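You operate a simulated robot arm through the tools that you are given. There is no shell and no other tool. Be economical: measure what you need, move in short steps, check, and stop when the job is done.

You are at the controls of a simulated robot arm. One attempt, no reset.

TASK
Tighten both shower nuts, set 4 bar and 38 degrees, then lift the meter lid.
Fine: bar on the pressure knob, degrees on the mixer knob; the valves stay shut.

It is judged by the outcome, as a careful person would: the job done as asked, and still so three seconds after it is handed in. It fails if anything else is knocked over, pushed out of place, dropped, spilled or broken. A push-on lid holds only when it is set on centred and level and pressed home; a screw cap is set on level and turned clockwise until tight.

THE ROBOT
A 6-joint arm with a two-finger parallel gripper, fixed in place. Base frame: the origin is at the foot of the arm, x ahead of it, y to its left, z up. Readings come in mm, rad, newtons and seconds.
With the tool pointing down near the work surface it reaches from about 360 to 820 mm from the base axis. Its first joint turns from -2.897 to 2.897 rad. Payload 3.91 kg.
The TCP is the grasp point between the finger pads, 30 mm short of the fingertips. In the tool frame z runs along the fingers and y along their closing line. Largest opening 110 mm; finger width 20, thickness 10; the body of the gripper, 48 by 112 mm, starts 55 mm behind the TCP.
Orientation is that of the tool frame in the base frame, as a unit quaternion [w, x, y, z]. With the fingers straight down and closing along the base's y, the tool's x points along the base's -x, its y along +y and its z along -z.

THE INTERFACE
- The arm moves only by the tool servo_tool. Its argument "steps" is a list of rows, each a list of 3 entries, a list of its own where there are three numbers: the closure, from 0 (fully open) to 1 (shut), then the shift along the base's x, y, z in mm, then the turn, a rotation vector about the base's x, y, z in rad. In form: [[gripper, [x, y, z], [ax, ay, az]], ...]. A call has 1 to 10 rows; each row is the pose to reach, as a shift and turn from the pose commanded when the call began. A row lasts 0.2 s, in which the tool goes at most 50 mm and 0.15 rad; a call with a longer step from one row to the next is refused whole, and so is a gripper value outside its range. A pose out of reach is approached as far as the arm can. The call stops where the force on the tool passes 90 N (or 10 N more than at its start, if that is more) or the arm is blocked; 0.2 s more then pass. The fingers move at their own pace (about 45 mm/s each) and stop on an object; they squeeze with about 25 N. The grip force told is the motor's: it shows also when the fingers shut on nothing. Time passes only in rows, and 0.2 s behind the last, so rows that repeat a pose let the fingers close. It gives the time, the measured TCP pose, the force on the tool (base axes), the opening and the grip force at its end, in the units of the frame above (readings bear some noise), with the torque about the TCP (base axes, N m) and any sound that the robot's microphone picked up.
- Cameras (640 x 400 px; columns grow to the right, rows downward): "scene" is fixed at [221.4, -649.3, 1828.1]; the picture's right is [0.89, -0.45, 0.00], its down [-0.27, -0.54, -0.80] and it looks along [0.36, 0.71, -0.60] (base axes); focal length 327 px, centre (320, 200). "wrist" rides on the gripper at [77, 7, -114] in the tool frame; the picture's right is [-0.09, 1.00, 0.00], its down [-0.80, -0.07, -0.59] and it looks along [-0.59, -0.05, 0.80] (tool axes); focal length 270 px, centre (320, 200). There is no depth. A picture from a camera that has moved, and an enlarged one, comes with that camera's place and axes in the base frame and with its lens.
- capture(camera): a new picture of that camera. No time passes.
- move_column(by): slides the trunk up (or, below 0, down) by that many mm; the arm rides with it, the base frame stays. It gives what a move gives, with no picture.
- inspect(camera, box): a new picture of the part [left, top, right, bottom] of that camera's present view, enlarged. No time passes.
- close_job(): hands the job in; it is judged then, once.

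Go step by step. Nothing tells you positions but the pictures and the camera data: compare them with the known pose of the tool, close in by small moves and look again before you grip or let go. The budget is 120 turns and 76 pictures, counting those below and the enlarged ones. Unless the task says otherwise, let go and move clear before handing in, and close with one line.

The tools are called after "Request:" as a command line: name --argument value ..., lists and objects as JSON in quotes. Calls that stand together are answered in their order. servo_tool: Moves the arm, as the interface text tells. Its arguments: {"type":"object","properties":{"steps":{"type":"array","items":{"type":"array"}}},"required":["steps"]} The other tools are called the same way: move_column (by) slides the trunk up or down; capture (camera) takes a picture; inspect (camera, box) takes an enlarged picture of a part of a camera's view; close_job () hands the job in.

At the start:

```text
clock: 0.0
position: [346.0, -65.7, 1478.5]
orientation: [0.0, 0.0, 1.0, 0.0]
ft_force: [0.2, -0.3, 0.2]
ft_torque: [-0.02, 0.0, 0.0]
finger_gap: 110.1
grip_force: 0.0
trunk travel left (down, up): [-575.0, 35.0]
```

scene: 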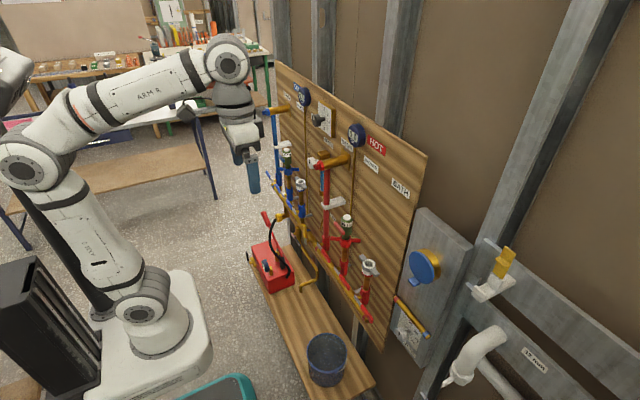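
wrist: 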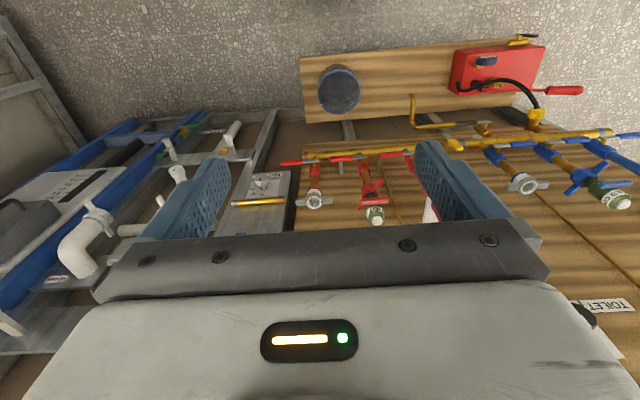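

I see a plumbing board ahead with pipes, valves, knobs, and a water meter to the right. I'll enlarge the board to read the labels and locate the nuts, knobs and the lid.

Request:
inspect --camera "scene" --box '[250, 60, 350, 160]'

Request:
inspect --camera "scene" --box '[310, 110, 430, 210]'

Request:
inspect --camera "scene" --box '[250, 140, 400, 320]'

Request:
inspect --camera "scene" --box '[370, 220, 570, 390]'

```text
4.00 times, centred on (300, 110) of scene
camera zoom: at [221.4, -649.3, 1828.1], right [0.89, -0.45, 0.0], down [-0.27, -0.54, -0.8], along [0.36, 0.71, -0.6], focal length 1308 px, centre (400, 560)
```

zoom: 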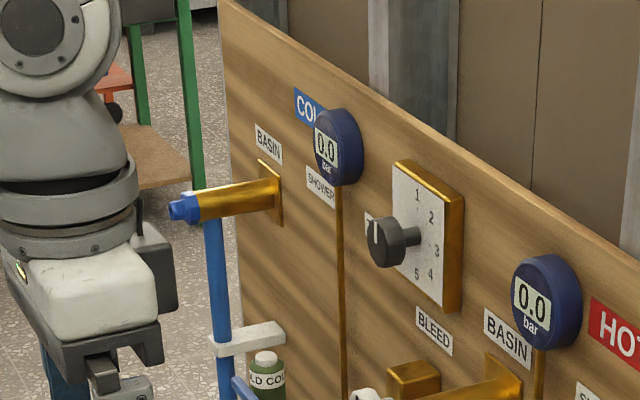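

```text
4.00 times, centred on (370, 160) of scene
camera zoom: at [221.4, -649.3, 1828.1], right [0.89, -0.45, 0.0], down [-0.27, -0.54, -0.8], along [0.36, 0.71, -0.6], focal length 1308 px, centre (120, 360)
```

zoom: 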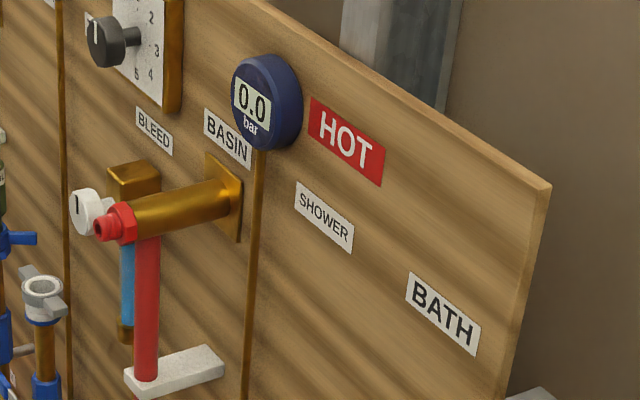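

```text
2.22 times, centred on (325, 230) of scene
camera zoom: at [221.4, -649.3, 1828.1], right [0.89, -0.45, 0.0], down [-0.27, -0.54, -0.8], along [0.36, 0.71, -0.6], focal length 727 px, centre (309, 133)
```

zoom: 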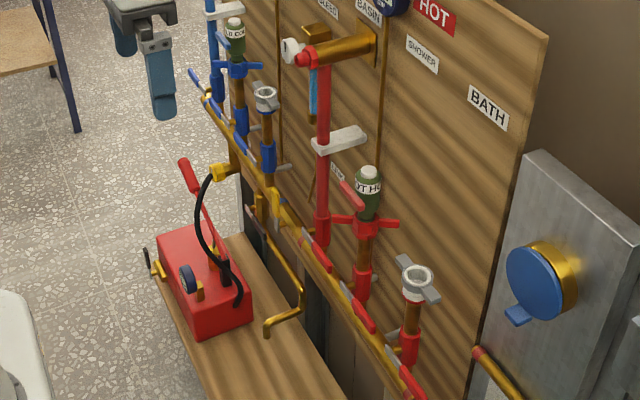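

```text
2.35 times, centred on (470, 305) of scene
camera zoom: at [221.4, -649.3, 1828.1], right [0.89, -0.45, 0.0], down [-0.27, -0.54, -0.8], along [0.36, 0.71, -0.6], focal length 770 px, centre (-33, -47)
```

zoom: 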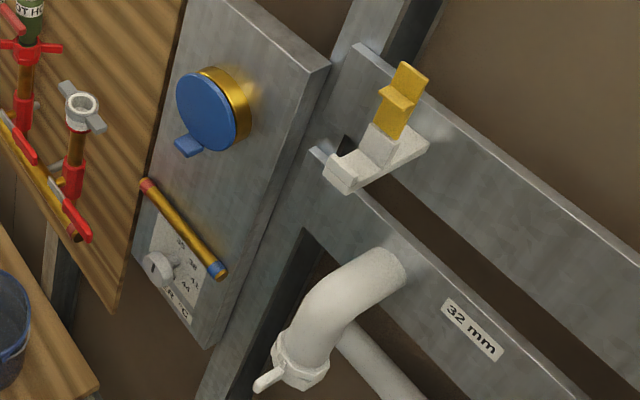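

The board faces the arm at roughly x≈700, cold on the left (+y) and hot on the right; the shower risers carry coloured wing nuts under green bottles. I'll turn the tool towards the board so the wrist camera can see it.

Request:
servo_tool --steps '[[0, [5, 0, 0], [0, -0.14, 0]], [0, [10, 0, 0], [0, -0.28, 0]], [0, [15, 0, 0], [0, -0.42, 0]], [0, [20, 0, 0], [0, -0.56, 0]], [0, [25, 0, 0], [0, -0.7, 0]], [0, [30, 0, 0], [0, -0.84, 0]], [0, [35, 0, 0], [0, -0.98, 0]], [0, [40, 0, 0], [0, -1.12, 0]], [0, [45, 0, 0], [0, -1.26, 0]], [0, [50, 0, 0], [0, -1.4, 0]]]'

```text
clock: 2.2
position: [395.2, -67.0, 1479.3]
orientation: [0.645, 0.001, 0.764, 0.0]
ft_force: [0.3, -0.7, 0.0]
ft_torque: [-0.01, -0.01, 0.03]
finger_gap: 110.0
grip_force: 0.1
trunk travel left (down, up): [-575.0, 35.0]
```

The tool is nearly horizontal. Next I finish the pitch and roll it so that the camera sits on top.

Request:
servo_tool --steps '[[0, [0, 0, 0], [0, -0.1708, 0]]]'

Request:
servo_tool --steps '[[0, [0, 0, 0], [0.15, 0, 0]], [0, [0, 0, 0], [0.3, 0, 0]], [0, [0, 0, 0], [0.45, 0, 0]], [0, [0, 0, 0], [0.6, 0, 0]], [0, [0, 0, 0], [0.75, 0, 0]], [0, [0, 0, 0], [0.9, 0, 0]], [0, [0, 0, 0], [1.05, 0, 0]], [0, [0, 0, 0], [1.2, 0, 0]], [0, [0, 0, 0], [1.35, 0, 0]], [0, [0, 0, 0], [1.5, 0, 0]]]'

```text
refused: row 1 steps farther than a row can; nothing moved
```

```text
clock: 3.6
position: [390.4, -13.4, 1489.5]
orientation: [0.574, 0.203, 0.711, 0.352]
ft_force: [-0.1, 0.3, 0.1]
ft_torque: [-0.03, 0.0, 0.0]
finger_gap: 109.9
grip_force: 0.0
trunk travel left (down, up): [-575.0, 35.0]
stopped in row 6: the arm was blocked; the commanded pose is now the measured one
```

The arm hit a joint limit rolling that way, so I'll go back and roll the other way.

Request:
servo_tool --steps '[[0, [1, -9, -2], [-0.135, -0.033, -0.036]], [0, [2, -18, -3], [-0.27, -0.067, -0.072]], [0, [3, -27, -5], [-0.405, -0.1, -0.108]], [0, [4, -36, -7], [-0.54, -0.133, -0.145]], [0, [5, -45, -8], [-0.675, -0.167, -0.181]], [0, [5, -54, -10], [-0.809, -0.2, -0.217]]]'

Request:
servo_tool --steps '[[0, [0, 0, 0], [-0.14, 0, 0]], [0, [0, 0, 0], [-0.28, 0, 0]], [0, [0, 0, 0], [-0.42, 0, 0]], [0, [0, 0, 0], [-0.56, 0, 0]], [0, [0, 0, 0], [-0.7, 0, 0]], [0, [0, 0, 0], [-0.84, 0, 0]], [0, [0, 0, 0], [-0.98, 0, 0]], [0, [0, 0, 0], [-1.12, 0, 0]], [0, [0, 0, 0], [-1.26, 0, 0]], [0, [0, 0, 0], [-1.4, 0, 0]]]'

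```text
clock: 5.0
position: [396.1, -65.5, 1477.8]
orientation: [0.709, -0.004, 0.705, 0.003]
ft_force: [0.5, 0.4, -1.4]
ft_torque: [-0.04, -0.03, 0.03]
finger_gap: 109.9
grip_force: 0.0
trunk travel left (down, up): [-575.0, 35.0]
```

```text
clock: 7.2
position: [394.0, -60.1, 1491.6]
orientation: [0.54, -0.465, 0.548, -0.437]
ft_force: [-0.4, -0.7, -0.6]
ft_torque: [-0.02, 0.0, -0.01]
finger_gap: 109.9
grip_force: 0.0
out of reach, approached as far as the arm can: row 9, 10
trunk travel left (down, up): [-575.0, 35.0]
```

The roll reached about 80°. I'll look from here.

Request:
capture --camera "wrist"

Request:
capture --camera "scene"

```text
69 pictures are left
camera wrist: at [282.3, -138.1, 1475.8], right [-0.04, 0.27, -0.96], down [-0.61, 0.76, 0.24], along [0.8, 0.59, 0.13], focal length 270 px, centre (320, 200)
```

wrist: 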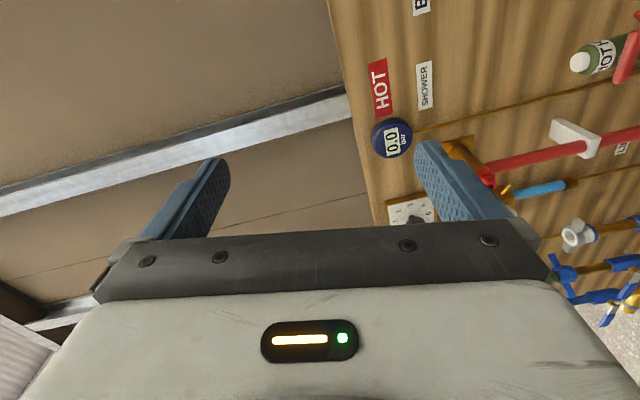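

```text
68 pictures are left
```

scene: 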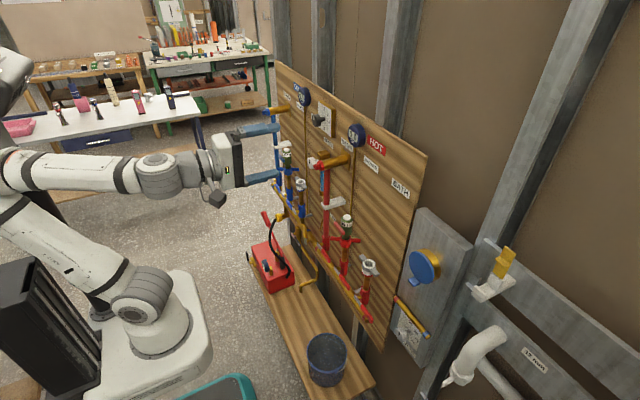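

Estimates so far: board face x≈745, hot shower riser around (665, 35), hot gauge (716, 89, 1398), tap ends protrude to x≈600. I'll lower the tool away from the straight-wrist pose, then continue the roll.

Request:
servo_tool --steps '[[0, [8, 0, -40], [0, 0, 0]], [0, [16, 0, -80], [0, 0, 0]], [0, [24, 0, -120], [0, 0, 0]], [0, [32, 0, -160], [0, 0, 0]], [0, [40, 0, -200], [0, 0, 0]], [0, [45, 0, -240], [0, 0, 0]]]'

Request:
servo_tool --steps '[[0, [0, 0, 0], [-0.14, 0, 0]], [0, [0, 0, 0], [-0.28, 0, 0]], [0, [0, 0, 0], [-0.42, 0, 0]], [0, [0, 0, 0], [-0.56, 0, 0]], [0, [0, 0, 0], [-0.7, 0, 0]], [0, [0, 0, 0], [-0.84, 0, 0]], [0, [0, 0, 0], [-0.98, 0, 0]], [0, [0, 0, 0], [-1.12, 0, 0]], [0, [0, 0, 0], [-1.26, 0, 0]], [0, [0, 0, 0], [-1.4, 0, 0]]]'

```text
clock: 8.1
position: [388.2, -56.2, 1396.1]
orientation: [0.516, -0.478, 0.604, -0.375]
ft_force: [0.0, -0.1, 0.1]
ft_torque: [-0.01, 0.0, -0.02]
finger_gap: 110.2
grip_force: 0.0
out of reach, approached as far as the arm can: row 1, 2, 3, 4
trunk travel left (down, up): [-575.0, 35.0]
stopped in row 4: the arm was blocked; the commanded pose is now the measured one
```

```text
clock: 8.9
position: [382.3, -106.5, 1387.4]
orientation: [0.355, -0.526, 0.596, -0.492]
ft_force: [-0.4, -0.8, 0.0]
ft_torque: [-0.03, -0.03, 0.0]
finger_gap: 109.9
grip_force: 0.0
out of reach, approached as far as the arm can: row 1, 2, 3
trunk travel left (down, up): [-575.0, 35.0]
stopped in row 3: the arm was blocked; the commanded pose is now the measured one
```

It's still limited in this posture. I'll go back to an unrolled pose pitched half way, where the camera looks horizontally at the board.

Request:
servo_tool --steps '[[0, [2, 4, 0], [0.134, 0.0194, -0.0597]], [0, [4, 8, 0], [0.268, 0.0388, -0.1194]], [0, [6, 12, 0], [0.402, 0.058, -0.179]], [0, [8, 16, 0], [0.536, 0.0776, -0.239]], [0, [10, 20, 0], [0.67, 0.097, -0.2985]], [0, [12, 24, 0], [0.804, 0.1164, -0.358]], [0, [14, 28, 0], [0.938, 0.136, -0.418]], [0, [16, 32, 0], [1.072, 0.155, -0.478]], [0, [18, 36, 0], [1.206, 0.1746, -0.537]], [0, [18, 40, 0], [1.34, 0.194, -0.597]]]'

Request:
capture --camera "wrist"

Request:
capture --camera "scene"

```text
clock: 11.1
position: [396.3, -63.2, 1392.9]
orientation: [0.397, -0.052, 0.915, -0.055]
ft_force: [-0.3, 0.2, -0.8]
ft_torque: [0.0, 0.0, 0.03]
finger_gap: 109.8
grip_force: 0.1
trunk travel left (down, up): [-575.0, 35.0]
```

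```text
67 pictures are left
camera wrist: at [262.5, -61.4, 1414.8], right [0.01, 1.0, -0.08], down [0.11, 0.08, 0.99], along [0.99, -0.02, -0.11], focal length 270 px, centre (320, 200)
```

wrist: 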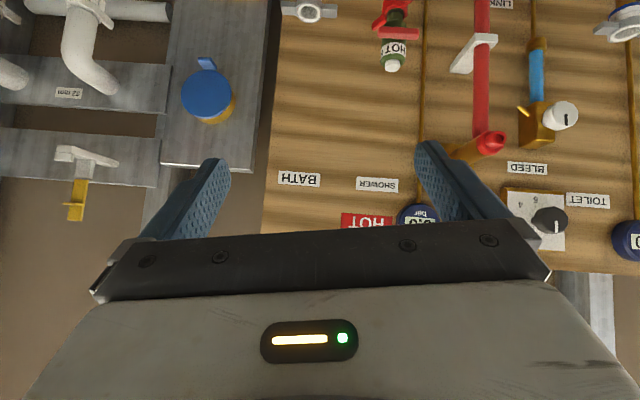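

```text
66 pictures are left
```

scene: 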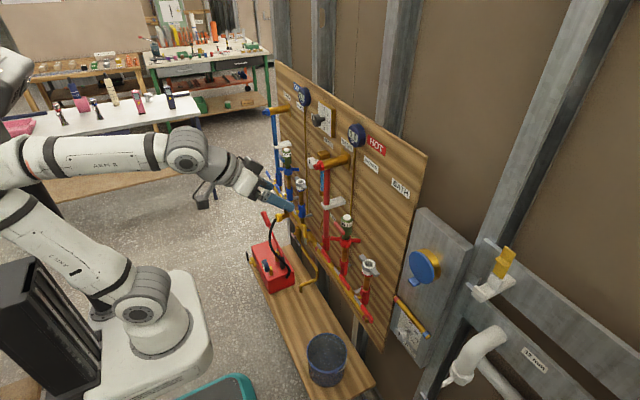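

From here the pressure knob is at about (694, 298, 1371). I'll lower the trunk 300 mm with the same posture to view the nuts, mixer knob and lid.

Request:
move_column --by -300

Request:
capture --camera "wrist"

```text
clock: 14.1
position: [419.6, -69.4, 1053.9]
orientation: [0.35, -0.049, 0.935, -0.041]
ft_force: [0.5, 0.7, -0.4]
ft_torque: [0.0, -0.01, 0.0]
finger_gap: 110.1
grip_force: 0.0
trunk travel left (down, up): [-275.0, 335.0]
```

```text
65 pictures are left
camera wrist: at [288.5, -68.8, 1090.0], right [0.0, 1.0, -0.05], down [0.21, 0.05, 0.98], along [0.98, -0.01, -0.21], focal length 270 px, centre (320, 200)
```

wrist: 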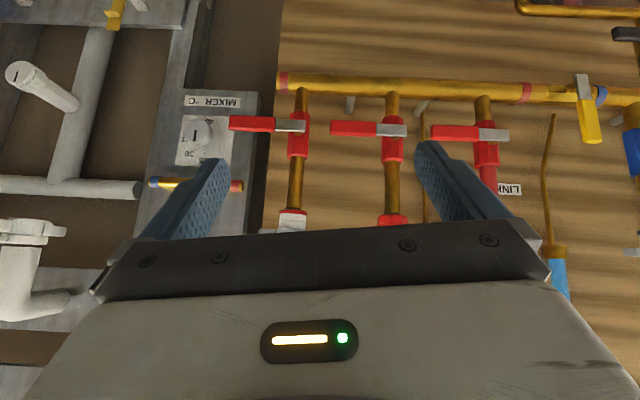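

The valve levers (shut) are below the nuts. I'll raise the trunk 130 mm to see the nuts and enlarge them.

Request:
move_column --by 130

Request:
capture --camera "wrist"

```text
clock: 15.7
position: [404.7, -65.7, 1211.6]
orientation: [0.382, -0.051, 0.921, -0.051]
ft_force: [0.1, 0.4, 0.4]
ft_torque: [-0.01, -0.05, -0.02]
finger_gap: 110.1
grip_force: 0.1
trunk travel left (down, up): [-405.0, 205.0]
```

```text
64 pictures are left
camera wrist: at [271.4, -64.2, 1238.4], right [0.01, 1.0, -0.07], down [0.15, 0.07, 0.99], along [0.99, -0.02, -0.15], focal length 270 px, centre (320, 200)
```

wrist: 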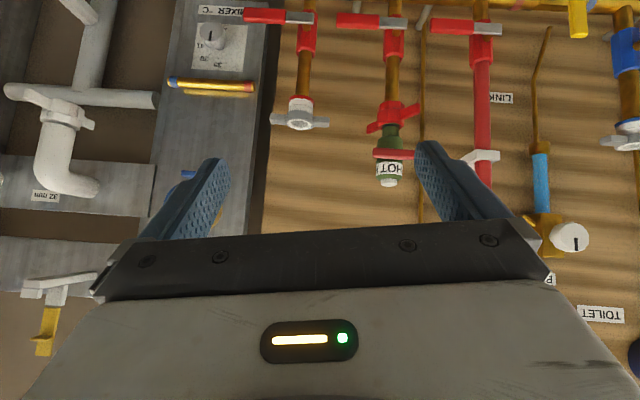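

Request:
inspect --camera "wrist" --box '[340, 60, 440, 200]'

Request:
inspect --camera "wrist" --box '[160, 0, 280, 110]'

```text
2.86 times, centred on (390, 130) of wrist
camera zoom: at [271.4, -64.2, 1238.4], right [0.01, 1.0, -0.07], down [0.15, 0.07, 0.99], along [0.99, -0.02, -0.15], focal length 772 px, centre (120, 400)
```

zoom: 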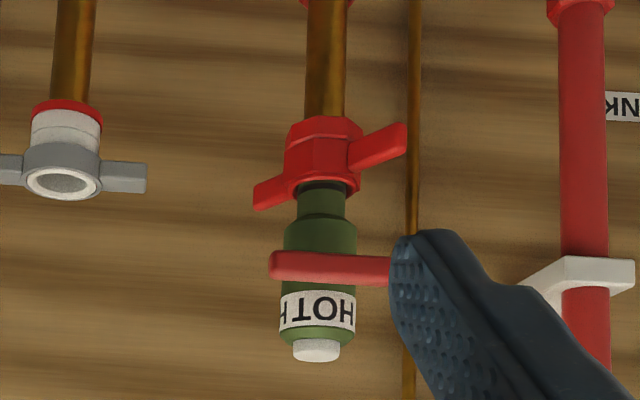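

```text
3.64 times, centred on (220, 55) of wrist
camera zoom: at [271.4, -64.2, 1238.4], right [0.01, 1.0, -0.07], down [0.15, 0.07, 0.99], along [0.99, -0.02, -0.15], focal length 983 px, centre (684, 727)
```

zoom: 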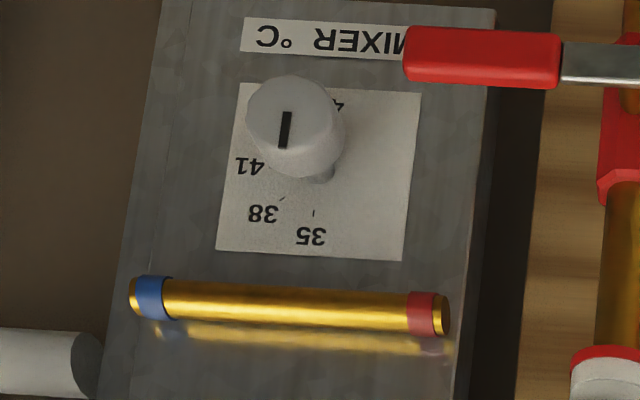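

Request:
inspect --camera "scene" --box '[325, 190, 385, 230]'

Request:
inspect --camera "scene" --box '[265, 140, 325, 180]'

Request:
inspect --camera "scene" --box '[320, 220, 390, 270]'

```text
10.00 times, centred on (355, 210) of scene
camera zoom: at [221.4, -649.3, 1828.1], right [0.89, -0.45, 0.0], down [-0.27, -0.54, -0.8], along [0.36, 0.71, -0.6], focal length 3270 px, centre (-30, 100)
```

zoom: 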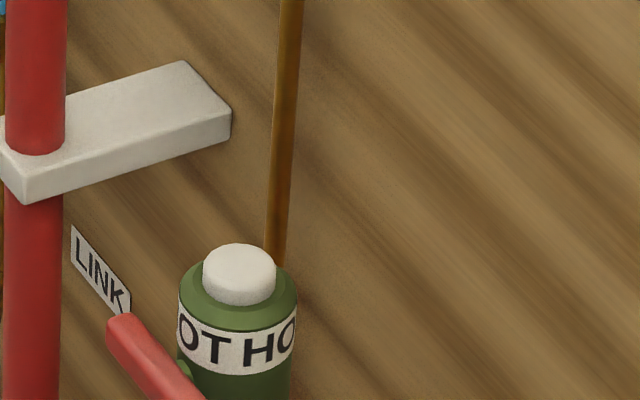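

```text
10.00 times, centred on (295, 160) of scene
camera zoom: at [221.4, -649.3, 1828.1], right [0.89, -0.45, 0.0], down [-0.27, -0.54, -0.8], along [0.36, 0.71, -0.6], focal length 3270 px, centre (570, 600)
```

zoom: 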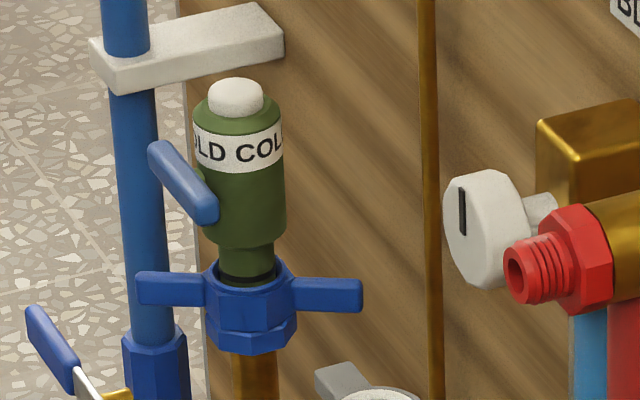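

```text
8.00 times, centred on (355, 245) of scene
camera zoom: at [221.4, -649.3, 1828.1], right [0.89, -0.45, 0.0], down [-0.27, -0.54, -0.8], along [0.36, 0.71, -0.6], focal length 2616 px, centre (40, -160)
```

zoom: 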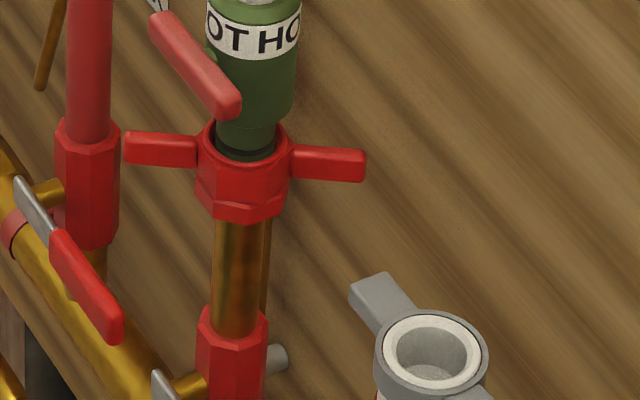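

The nut wings (span ≈97 mm) lie diagonally, front wing towards the robot and left; the bars on the bottles are valve levers to leave alone. Hot shower nut is at about (661, 28, 1045). I'll close the fingers, pitch to 25° below horizontal and come nearer for a close look.

Request:
servo_tool --steps '[[1, [15, 13, -16], [0.0472, -0.1155, -0.0105]], [1, [30, 26, -32], [0.0945, -0.231, -0.021]], [1, [50, 43, -50], [0.1417, -0.3465, -0.0316]], [1, [65, 60, -70], [0.1417, -0.3465, -0.0316]], [1, [80, 75, -90], [0.1417, -0.3465, -0.0316]], [1, [95, 75, -110], [0.1417, -0.3465, -0.0316]]]'

Request:
capture --camera "wrist"

Request:
capture --camera "scene"

```text
clock: 17.1
position: [491.7, -16.9, 1105.8]
orientation: [0.548, -0.009, 0.837, -0.005]
ft_force: [0.5, -0.6, -0.8]
ft_torque: [0.04, 0.03, 0.02]
finger_gap: 0.0
grip_force: 13.3
out of reach, approached as far as the arm can: row 3, 4, 5, 6
trunk travel left (down, up): [-405.0, 205.0]
```

```text
58 pictures are left
camera wrist: at [357.9, -12.7, 1081.8], right [0.02, 1.0, 0.06], down [-0.22, -0.06, 0.97], along [0.97, -0.04, 0.22], focal length 270 px, centre (320, 200)
```

wrist: 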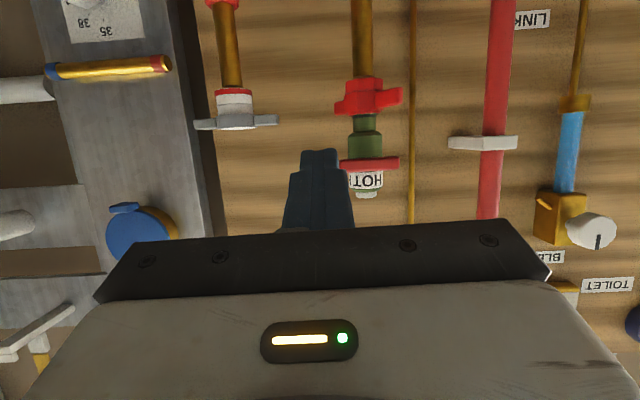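

```text
57 pictures are left
```

scene: 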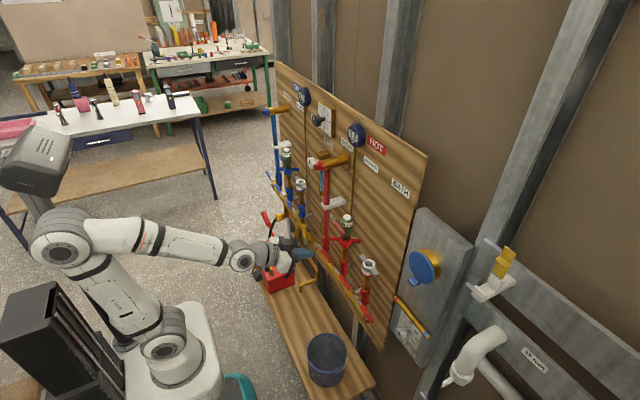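

The arm is limited because the tool lines up with the forearm; a lower trunk will let the wrist bend properly. I'll back off and raise the tool, then lower the trunk.

Request:
servo_tool --steps '[[1, [-20, 10, 40], [0, 0.1, 0]], [1, [-40, 20, 80], [0, 0.2, 0]], [1, [-60, 30, 120], [0, 0.2, 0]], [1, [-60, 30, 160], [0, 0.2, 0]], [1, [-60, 30, 200], [0, 0.2, 0]], [1, [-60, 30, 240], [0, 0.2, 0]]]'

Request:
move_column --by -250

Request:
servo_tool --steps '[[1, [0, 0, 40], [0, 0, 0]], [1, [0, 0, 80], [0, 0, 0]], [1, [0, 0, 120], [0, 0, 0]]]'

Request:
move_column --by -120

```text
clock: 18.5
position: [431.9, 46.6, 1353.9]
orientation: [0.466, 0.002, 0.885, -0.009]
ft_force: [0.7, 0.0, -0.3]
ft_torque: [0.02, -0.01, -0.01]
finger_gap: 0.0
grip_force: 25.4
out of reach, approached as far as the arm can: row 6
trunk travel left (down, up): [-405.0, 205.0]
```

```text
clock: 20.9
position: [434.3, 46.5, 982.6]
orientation: [0.326, -0.017, 0.944, -0.042]
ft_force: [-0.4, 0.0, 0.5]
ft_torque: [0.0, 0.0, 0.01]
finger_gap: 0.0
grip_force: 25.2
trunk travel left (down, up): [-178.0, 432.0]
stopped: the arm was blocked; the commanded pose is now the measured one
```

```text
clock: 21.7
position: [431.3, 59.0, 1100.7]
orientation: [0.334, -0.015, 0.941, -0.045]
ft_force: [-0.1, 0.0, -0.1]
ft_torque: [0.01, -0.02, -0.05]
finger_gap: 0.4
grip_force: 24.8
out of reach, approached as far as the arm can: row 2, 3
trunk travel left (down, up): [-178.0, 432.0]
```

```text
clock: 23.2
position: [430.8, 60.0, 982.4]
orientation: [0.334, -0.014, 0.941, -0.045]
ft_force: [-0.6, 0.0, -0.9]
ft_torque: [-0.03, -0.01, -0.02]
finger_gap: 0.0
grip_force: 25.1
trunk travel left (down, up): [-58.0, 552.0]
```

Request:
capture --camera "scene"

```text
56 pictures are left
```

scene: 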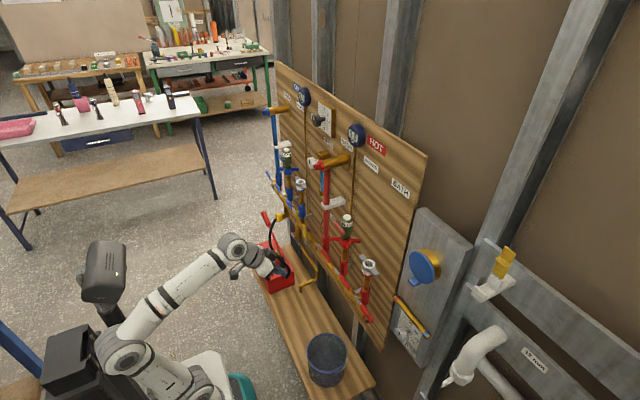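

The forearm now slopes upward, as wanted. I'll set the tool 20° below horizontal in front of the hot shower nut.

Request:
servo_tool --steps '[[1, [0, -14, 30], [0.0228, -0.135, 0.007]], [1, [5, -28, 60], [0.0455, -0.27, 0.0145]], [1, [20, -42, 90], [0.068, -0.405, 0.022]], [1, [40, -56, 118], [0.091, -0.54, 0.029]], [1, [69, -70, 118], [0.091, -0.54, 0.029]], [1, [69, -70, 118], [0.091, -0.54, 0.029]]]'

Request:
capture --camera "wrist"

```text
clock: 24.6
position: [483.0, 10.8, 1111.5]
orientation: [0.582, 0.008, 0.812, -0.038]
ft_force: [0.2, 0.2, 0.7]
ft_torque: [0.0, 0.03, 0.0]
finger_gap: 0.1
grip_force: 25.1
out of reach, approached as far as the arm can: row 2, 3, 4, 5, 6
trunk travel left (down, up): [-58.0, 552.0]
```

```text
55 pictures are left
camera wrist: at [353.1, 22.6, 1075.5], right [0.09, 1.0, 0.03], down [-0.31, 0.0, 0.95], along [0.95, -0.09, 0.31], focal length 270 px, centre (320, 200)
```

wrist: 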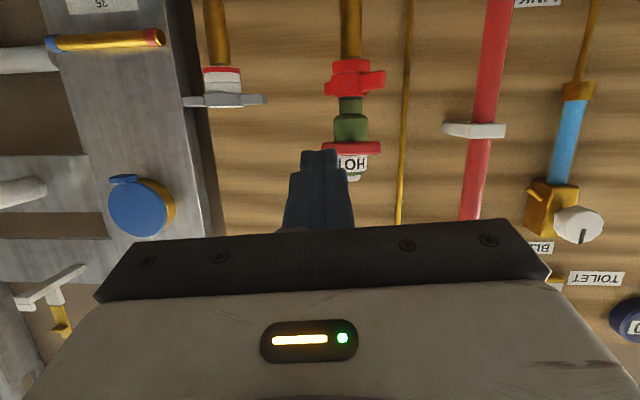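

Request:
servo_tool --steps '[[1, [5, -7, 0], [0, 0, 0]], [1, [10, -14, 0], [0, 0, 0]], [1, [17, -20, 0], [0, 0, 0]], [1, [17, -20, 0], [0, 0, 0]], [1, [17, -20, 0], [0, 0, 0]]]'

```text
clock: 25.8
position: [498.2, 10.3, 1110.2]
orientation: [0.583, 0.009, 0.812, -0.039]
ft_force: [0.5, 0.1, -0.2]
ft_torque: [-0.02, -0.01, -0.02]
finger_gap: 0.0
grip_force: 25.3
out of reach, approached as far as the arm can: row 1, 2, 3, 4, 5
trunk travel left (down, up): [-58.0, 552.0]
```

Request:
inspect --camera "scene" --box '[60, 180, 340, 400]'

```text
1.82 times, centred on (200, 290) of scene
camera zoom: at [221.4, -649.3, 1828.1], right [0.89, -0.45, 0.0], down [-0.27, -0.54, -0.8], along [0.36, 0.71, -0.6], focal length 595 px, centre (538, 36)
```

zoom: 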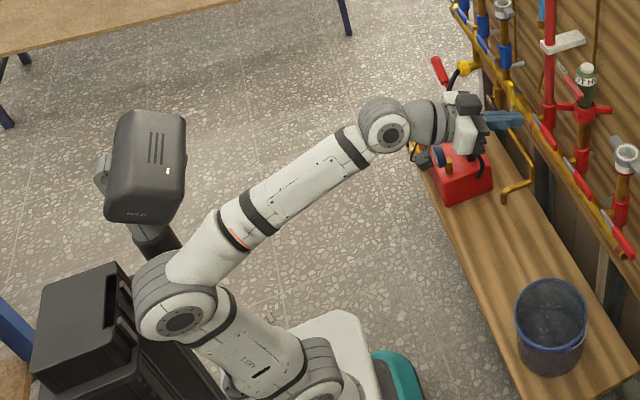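

One wrist joint seems to sit at its limit in the positive roll sense. In this bent-wrist posture I'll try rolling the tool negatively about its own axis, bringing the camera on top.

Request:
servo_tool --steps '[[1, [-10, 0, 0], [-0.132, 0, 0.048]], [1, [-20, 0, 0], [-0.263, 0, 0.096]], [1, [-30, 0, 0], [-0.395, 0, 0.144]], [1, [-30, 0, 0], [-0.526, 0, 0.192]], [1, [-30, 0, 0], [-0.658, 0, 0.239]], [1, [-30, 0, 0], [-0.79, 0, 0.287]], [1, [-30, 0, 0], [-0.921, 0, 0.335]], [1, [-30, 0, 0], [-1.053, 0, 0.383]], [1, [-30, 0, 0], [-1.184, 0, 0.431]], [1, [-30, 0, 0], [-1.316, 0, 0.479]]]'

```text
clock: 28.2
position: [512.7, 85.5, 945.5]
orientation: [0.483, -0.492, 0.605, -0.398]
ft_force: [0.2, -0.5, -0.1]
ft_torque: [-0.01, 0.01, -0.01]
finger_gap: 0.0
grip_force: 25.8
out of reach, approached as far as the arm can: row 1, 2, 3, 4, 5, 6, 7, 8, 9, 10
trunk travel left (down, up): [-58.0, 552.0]
stopped in row 10: the arm was blocked; the commanded pose is now the measured one
```

Request:
inspect --camera "scene" --box '[60, 180, 340, 400]'

Request:
capture --camera "wrist"

```text
1.82 times, centred on (200, 290) of scene
camera zoom: at [221.4, -649.3, 1828.1], right [0.89, -0.45, 0.0], down [-0.27, -0.54, -0.8], along [0.36, 0.71, -0.6], focal length 595 px, centre (538, 36)
```

zoom: 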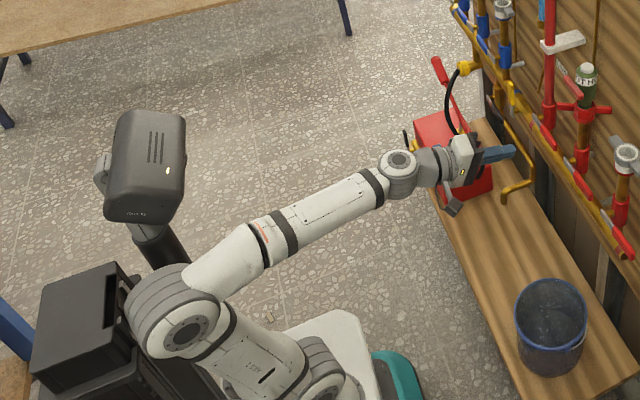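

```text
52 pictures are left
camera wrist: at [398.2, 11.1, 950.4], right [-0.21, 0.28, -0.94], down [-0.53, 0.77, 0.35], along [0.82, 0.57, -0.01], focal length 270 px, centre (320, 200)
```

wrist: 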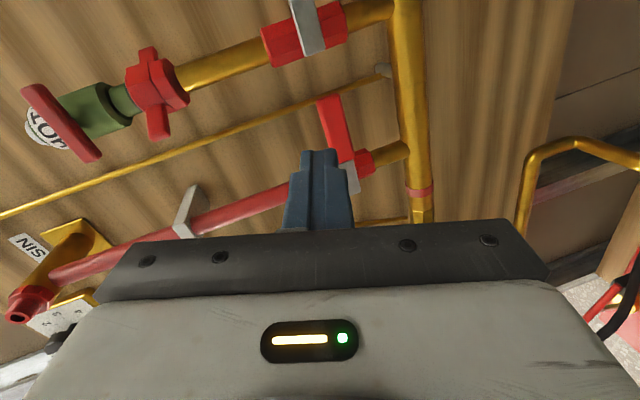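

The picture shows the forearm rolled instead of the wrist flange, so the flange joint is against its limit for negative roll. I'll undo this and try the positive roll in the bent posture.

Request:
servo_tool --steps '[[1, [-20, 0, 10], [0.132, 0.0105, -0.038]], [1, [-43, -3, 25], [0.264, 0.021, -0.076]], [1, [-43, -6, 45], [0.395, 0.0315, -0.113]], [1, [-43, -9, 65], [0.527, 0.042, -0.151]], [1, [-43, -12, 85], [0.659, 0.0525, -0.189]], [1, [-43, -15, 105], [0.791, 0.063, -0.227]], [1, [-43, -18, 125], [0.923, 0.0735, -0.265]], [1, [-43, -21, 145], [1.054, 0.084, -0.302]], [1, [-43, -25, 165], [1.186, 0.0945, -0.34]], [1, [-43, -25, 165], [1.318, 0.105, -0.378]]]'

Request:
servo_tool --steps '[[1, [0, 0, 0], [0.132, 0, -0.048]], [1, [0, 0, 0], [0.263, 0, -0.096]], [1, [0, 0, 0], [0.395, 0, -0.144]], [1, [0, 0, 0], [0.526, 0, -0.192]], [1, [0, 0, 0], [0.658, 0, -0.239]], [1, [0, 0, 0], [0.79, 0, -0.287]], [1, [0, 0, 0], [0.921, 0, -0.335]], [1, [0, 0, 0], [1.053, 0, -0.383]], [1, [0, 0, 0], [1.184, 0, -0.431]], [1, [0, 0, 0], [1.316, 0, -0.479]]]'

```text
clock: 30.4
position: [476.5, 62.4, 1103.8]
orientation: [0.567, 0.001, 0.823, -0.002]
ft_force: [-0.5, -0.1, -0.4]
ft_torque: [0.01, 0.01, 0.04]
finger_gap: 0.0
grip_force: 24.7
out of reach, approached as far as the arm can: row 4
trunk travel left (down, up): [-58.0, 552.0]
```

```text
clock: 32.6
position: [476.7, 63.0, 1104.7]
orientation: [0.434, 0.531, 0.63, 0.364]
ft_force: [-0.1, 0.5, 0.6]
ft_torque: [-0.01, 0.01, -0.02]
finger_gap: 0.1
grip_force: 24.6
trunk travel left (down, up): [-58.0, 552.0]
```

Positive roll is free, confirming the limit. I'll complete it to 180°.

Request:
servo_tool --steps '[[1, [0, 0, 0], [0.139, 0, -0.05]], [1, [0, 0, 0], [0.277, 0, -0.101]], [1, [0, 0, 0], [0.416, 0, -0.151]], [1, [0, 0, 0], [0.554, 0, -0.202]], [1, [0, 0, 0], [0.693, 0, -0.252]], [1, [0, 0, 0], [0.831, 0, -0.303]], [1, [0, 0, 0], [0.97, 0, -0.353]], [1, [0, 0, 0], [1.109, 0, -0.404]], [1, [0, 0, 0], [1.247, 0, -0.454]], [1, [0, 0, 0], [1.386, 0, -0.505]]]'

Request:
servo_tool --steps '[[1, [0, -10, 0], [0.125, 0, -0.046]], [1, [0, -30, 0], [0.25, 0, -0.092]], [1, [0, -50, 0], [0.25, 0, -0.092]], [1, [0, -50, 0], [0.25, 0, -0.092]]]'

Request:
capture --camera "wrist"

```text
clock: 34.8
position: [476.8, 61.2, 1105.1]
orientation: [0.076, 0.817, 0.109, 0.561]
ft_force: [0.4, 0.2, -0.3]
ft_torque: [0.03, -0.02, -0.02]
finger_gap: 0.0
grip_force: 25.1
trunk travel left (down, up): [-58.0, 552.0]
```

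```text
clock: 35.8
position: [480.4, 43.6, 1097.9]
orientation: [0.004, 0.827, 0.0, 0.562]
ft_force: [1.0, -0.2, 0.0]
ft_torque: [0.0, 0.02, -0.01]
finger_gap: 0.1
grip_force: 25.6
out of reach, approached as far as the arm can: row 2, 3, 4
trunk travel left (down, up): [-58.0, 552.0]
```

```text
51 pictures are left
camera wrist: at [403.9, 36.3, 1213.6], right [-0.04, -1.0, -0.08], down [-0.85, 0.07, -0.53], along [0.53, 0.04, -0.85], focal length 270 px, centre (320, 200)
```

wrist: 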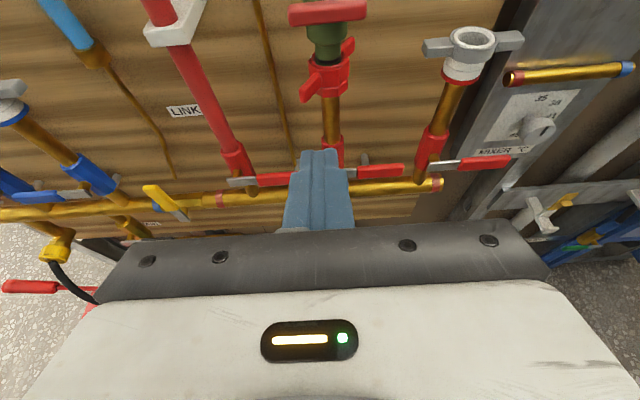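

The arm does better with more extension; the elbow may be crowding the robot's own torso. I'll move forward first and then sideways.

Request:
servo_tool --steps '[[1, [25, 0, 5], [0, 0, 0]], [1, [50, 0, 10], [0, 0, 0]], [1, [60, -10, 10], [0, 0, 0]], [1, [60, -25, 10], [0, 0, 0]], [1, [60, -40, 10], [0, 0, 0]], [1, [60, -50, 10], [0, 0, 0]]]'

Request:
inspect --camera "scene" --box '[0, 160, 340, 400]'

```text
clock: 37.2
position: [524.2, 42.4, 1116.5]
orientation: [0.008, 0.818, -0.006, 0.575]
ft_force: [0.0, 0.0, 0.3]
ft_torque: [0.01, 0.01, 0.01]
finger_gap: 0.2
grip_force: 24.3
out of reach, approached as far as the arm can: row 1, 2, 3, 4, 5, 6
trunk travel left (down, up): [-58.0, 552.0]
```

```text
1.67 times, centred on (170, 280) of scene
camera zoom: at [221.4, -649.3, 1828.1], right [0.89, -0.45, 0.0], down [-0.27, -0.54, -0.8], along [0.36, 0.71, -0.6], focal length 545 px, centre (570, 67)
```

zoom: 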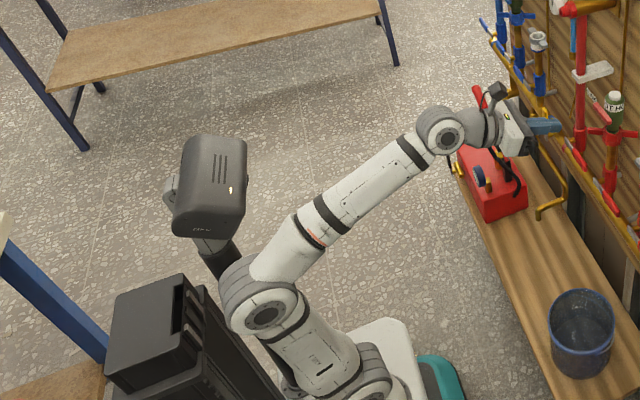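

Request:
servo_tool --steps '[[1, [0, 0, 0], [0, 0, -0.1]], [1, [0, -15, 0], [0, 0, -0.2]], [1, [0, -30, 0], [0, 0, -0.3]], [1, [0, -50, 0], [0, 0, -0.3]], [1, [0, -50, 0], [0, 0, -0.3]]]'

```text
clock: 38.4
position: [525.1, -7.4, 1116.1]
orientation: [0.085, 0.811, -0.122, 0.566]
ft_force: [0.7, -1.0, -0.4]
ft_torque: [0.02, -0.03, -0.01]
finger_gap: 0.0
grip_force: 25.6
trunk travel left (down, up): [-58.0, 552.0]
```

With the tool yawed slightly right it moves freely, so the forearm-roll joint was the limit; keeping the tool yawed right of the arm's azimuth works. I'll look at the hot nut from here.

Request:
capture --camera "wrist"

```text
49 pictures are left
camera wrist: at [447.1, 8.3, 1228.9], right [-0.32, -0.94, -0.08], down [-0.78, 0.31, -0.55], along [0.54, -0.11, -0.83], focal length 270 px, centre (320, 200)
```

wrist: 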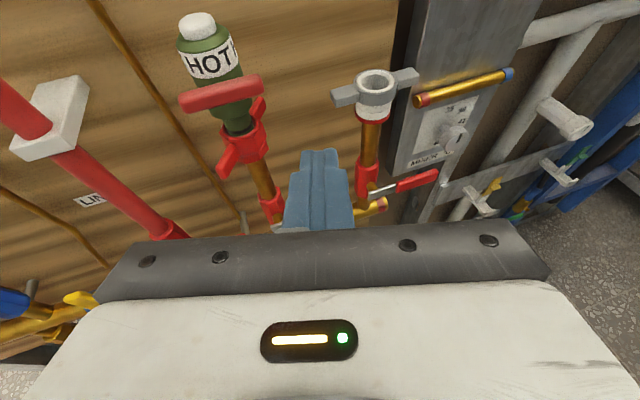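

The front wing tip is about (625, 53, 1045), nut axis about (661, 31). I'll bring the closed fingertips to the right-hand side of the front wing.

Request:
servo_tool --steps '[[1, [10, 15, -20], [0, 0, 0]], [1, [25, 30, -40], [0, 0, 0]], [1, [35, 42, -55], [0, 0, 0]], [1, [50, 40, -60], [0, 0, 0]], [1, [60, 37, -62], [0, 0, 0]], [1, [60, 37, -62], [0, 0, 0]]]'

Request:
capture --camera "wrist"

Request:
inspect --camera "scene" --box '[310, 210, 390, 260]'

```text
clock: 39.8
position: [582.2, 28.8, 1053.3]
orientation: [0.086, 0.81, -0.123, 0.567]
ft_force: [-0.6, -0.1, -0.5]
ft_torque: [-0.03, 0.01, -0.02]
finger_gap: 0.1
grip_force: 25.1
trunk travel left (down, up): [-58.0, 552.0]
```

```text
48 pictures are left
camera wrist: at [506.1, 45.0, 1166.4], right [-0.32, -0.94, -0.08], down [-0.78, 0.31, -0.55], along [0.54, -0.11, -0.83], focal length 270 px, centre (320, 200)
```

wrist: 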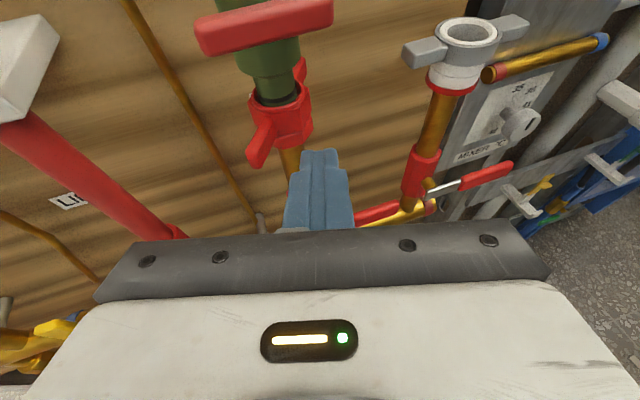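

```text
8.00 times, centred on (350, 235) of scene
camera zoom: at [221.4, -649.3, 1828.1], right [0.89, -0.45, 0.0], down [-0.27, -0.54, -0.8], along [0.36, 0.71, -0.6], focal length 2616 px, centre (80, -80)
```

zoom: 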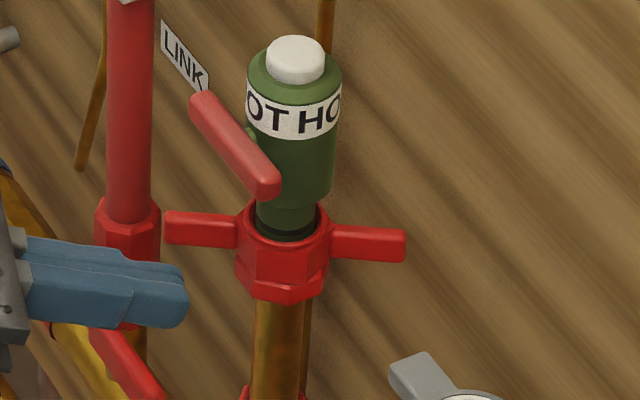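

Finger is level with the wing and to its right. I'll move in and push the front wing to the left on an arc about the nut axis (clockwise from above), watching the forces.

Request:
servo_tool --steps '[[1, [8, 1, 3], [0, 0, 0]], [1, [15, 4, 3], [0, 0, 0]], [1, [15, 10, 3], [0, 0, 0]], [1, [15.6, 16, 3], [0, 0, 0]], [1, [16.3, 19, 3], [0, 0, 0]], [1, [17.3, 22.5, 3], [0, 0, 0]], [1, [18.5, 25.5, 3], [0, 0, 0]], [1, [20.1, 28.5, 3], [0, 0, 0]], [1, [22, 31, 3], [0, 0, 0]], [1, [24, 34, 3], [0, 0, 0]]]'

Request:
capture --camera "wrist"

```text
clock: 42.0
position: [608.0, 62.1, 1056.4]
orientation: [0.085, 0.81, -0.123, 0.567]
ft_force: [-0.1, -0.8, 0.0]
ft_torque: [-0.01, -0.03, -0.04]
finger_gap: 0.1
grip_force: 25.0
trunk travel left (down, up): [-58.0, 552.0]
```

```text
46 pictures are left
camera wrist: at [529.4, 78.5, 1168.7], right [-0.32, -0.94, -0.08], down [-0.78, 0.31, -0.55], along [0.54, -0.11, -0.83], focal length 270 px, centre (320, 200)
```

wrist: 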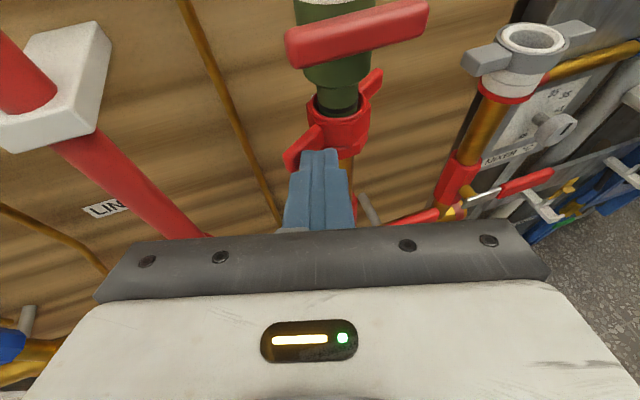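

The wing turned about 29° with almost no force. I'll continue the arc.

Request:
servo_tool --steps '[[1, [3, 4.5, 0], [0, 0, 0]], [1, [5.5, 6.5, 0], [0, 0, 0]], [1, [8.5, 8, 0], [0, 0, 0]], [1, [11.5, 9.6, 0], [0, 0, 0]], [1, [14.3, 10.8, 0], [0, 0, 0]], [1, [17.5, 11.8, 0], [0, 0, 0]], [1, [20.6, 12.4, 0], [0, 0, 0]], [1, [27, 13, 0], [0, 0, 0]], [1, [33.4, 12.4, 0], [0, 0, 0]], [1, [39.7, 10.8, 0], [0, 0, 0]]]'

Request:
capture --camera "wrist"

```text
clock: 44.0
position: [629.7, 74.9, 1057.3]
orientation: [0.085, 0.812, -0.125, 0.564]
ft_force: [-61.0, 4.8, -9.3]
ft_torque: [0.05, 0.43, 0.14]
finger_gap: 0.0
grip_force: 24.9
trunk travel left (down, up): [-58.0, 552.0]
stopped in row 10: the force on the tool passed its limit at 101 N (the readings are from after the stop); the commanded pose is now the measured one
```

```text
45 pictures are left
camera wrist: at [552.9, 90.7, 1170.6], right [-0.33, -0.94, -0.09], down [-0.78, 0.32, -0.54], along [0.54, -0.11, -0.84], focal length 270 px, centre (320, 200)
```

wrist: 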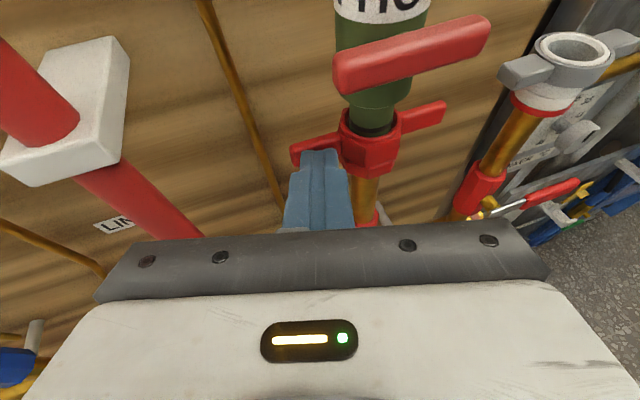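

The wings are now square to the board and the nut resisted with about 100 N at 37 mm, so the hot nut is tight. I'll back off and travel to the cold shower nut (about (662, 536, 1050)), turning the tool to the left.

Request:
servo_tool --steps '[[1, [-25, 8, 8], [0, 0, 0]], [1, [-60, 15, 20], [0, 0, 0]], [1, [-100, 15, 40], [0, 0, 0]], [1, [-140, 10, 60], [0, 0, 0]], [1, [-140, 45, 60], [0, 0, 0.12]], [1, [-140, 90, 60], [0, 0, 0.24]], [1, [-140, 135, 60], [0, 0, 0.36]], [1, [-140, 180, 60], [0, 0, 0.48]], [1, [-140, 225, 60], [0, 0, 0.6]], [1, [-140, 270, 60], [0, 0, 0.72]]]'

Request:
servo_tool --steps '[[1, [10, 45, 0], [0, 0, 0.07]], [1, [30, 85, -15], [0, 0, 0.07]], [1, [50, 125, -30], [0, 0, 0.07]], [1, [60, 140, -30], [0, 0, 0.07]], [1, [60, 140, -30], [0, 0, 0.07]]]'

Request:
capture --camera "wrist"

```text
clock: 46.2
position: [498.9, 345.0, 1113.9]
orientation: [-0.118, 0.805, 0.171, 0.556]
ft_force: [0.4, 0.0, 0.3]
ft_torque: [-0.01, 0.03, -0.01]
finger_gap: 0.0
grip_force: 25.4
trunk travel left (down, up): [-58.0, 552.0]
```

```text
clock: 47.4
position: [557.9, 485.4, 1082.5]
orientation: [-0.136, 0.799, 0.197, 0.552]
ft_force: [-0.3, -0.9, -0.2]
ft_torque: [-0.01, 0.02, -0.02]
finger_gap: 0.0
grip_force: 24.9
trunk travel left (down, up): [-58.0, 552.0]
```

```text
44 pictures are left
camera wrist: at [492.2, 440.8, 1195.8], right [0.44, -0.9, -0.08], down [-0.78, -0.33, -0.54], along [0.45, 0.3, -0.84], focal length 270 px, centre (320, 200)
```

wrist: 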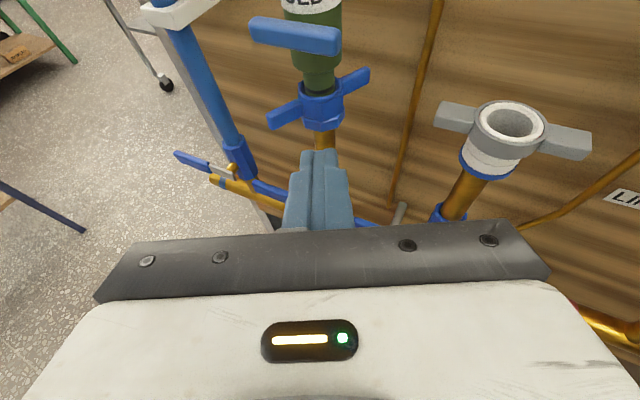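

The view matches: cold nut axis about (662, 537), wings at the same slant. I'll go in to the right of the front wing and start the same arc.

Request:
servo_tool --steps '[[1, [19, 15, -22], [0, 0, 0]], [1, [41.5, 32.6, -24], [0, 0, 0]], [1, [41, 38.6, -24], [0, 0, 0]], [1, [41.6, 45.2, -24], [0, 0, 0]], [1, [43.3, 51.6, -24], [0, 0, 0]], [1, [46.1, 57.6, -24], [0, 0, 0]], [1, [49.9, 63, -24], [0, 0, 0]]]'

Request:
capture --camera "wrist"

```text
clock: 49.0
position: [607.1, 546.1, 1057.4]
orientation: [-0.137, 0.799, 0.199, 0.551]
ft_force: [-0.8, 0.0, -0.1]
ft_torque: [0.02, 0.01, 0.02]
finger_gap: 0.0
grip_force: 25.1
trunk travel left (down, up): [-58.0, 552.0]
```

```text
43 pictures are left
camera wrist: at [541.2, 501.1, 1171.6], right [0.44, -0.89, -0.08], down [-0.77, -0.33, -0.54], along [0.45, 0.3, -0.84], focal length 270 px, centre (320, 200)
```

wrist: 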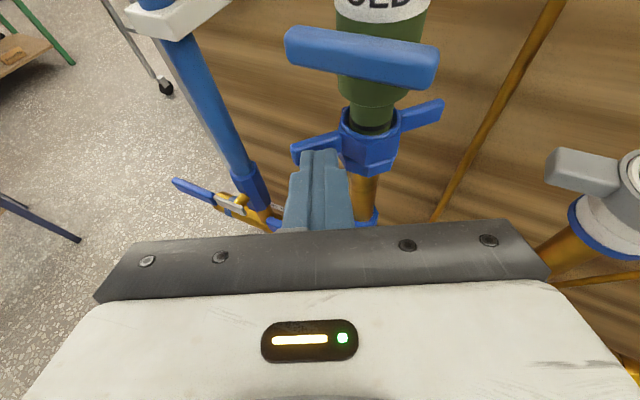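

Request:
servo_tool --steps '[[1, [3, 3.5, 1], [0, 0, 0]], [1, [6, 6.3, 1], [0, 0, 0]], [1, [8.7, 8.4, 1], [0, 0, 0]], [1, [11.5, 10, 1], [0, 0, 0]], [1, [14.4, 11.6, 1], [0, 0, 0]], [1, [17.3, 12.8, 1], [0, 0, 0]], [1, [23.6, 14.4, 1], [0, 0, 0]], [1, [30, 15, 1], [0, 0, 0]], [1, [36.4, 14.4, 1], [0, 0, 0]], [1, [42.7, 12.8, 1], [0, 0, 0]]]'

Request:
capture --camera "wrist"

Request:
capture --camera "scene"

```text
clock: 51.2
position: [622.9, 548.7, 1043.8]
orientation: [-0.14, 0.796, 0.2, 0.554]
ft_force: [-23.5, 12.0, 4.0]
ft_torque: [0.11, 0.0, 0.47]
finger_gap: 0.1
grip_force: 25.0
out of reach, approached as far as the arm can: row 1, 2, 3, 4, 5, 6, 7, 8, 9, 10
trunk travel left (down, up): [-58.0, 552.0]
```

```text
42 pictures are left
camera wrist: at [557.0, 504.1, 1156.2], right [0.44, -0.89, -0.08], down [-0.77, -0.33, -0.54], along [0.46, 0.3, -0.84], focal length 270 px, centre (320, 200)
```

wrist: 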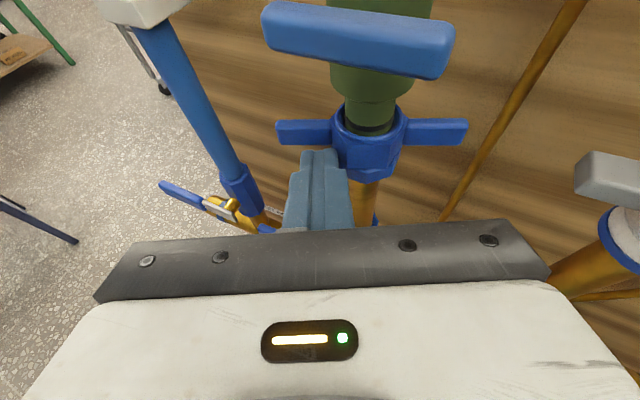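

```text
41 pictures are left
```

scene: 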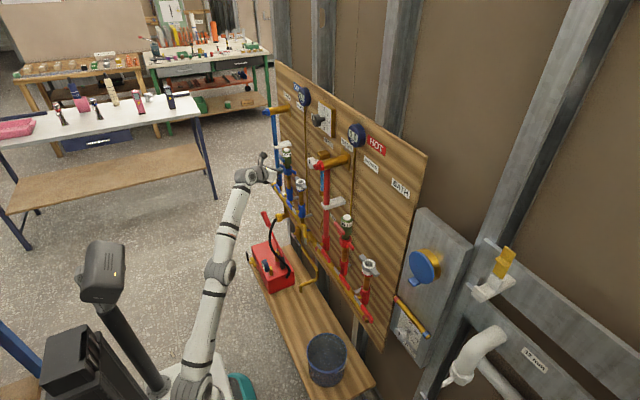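

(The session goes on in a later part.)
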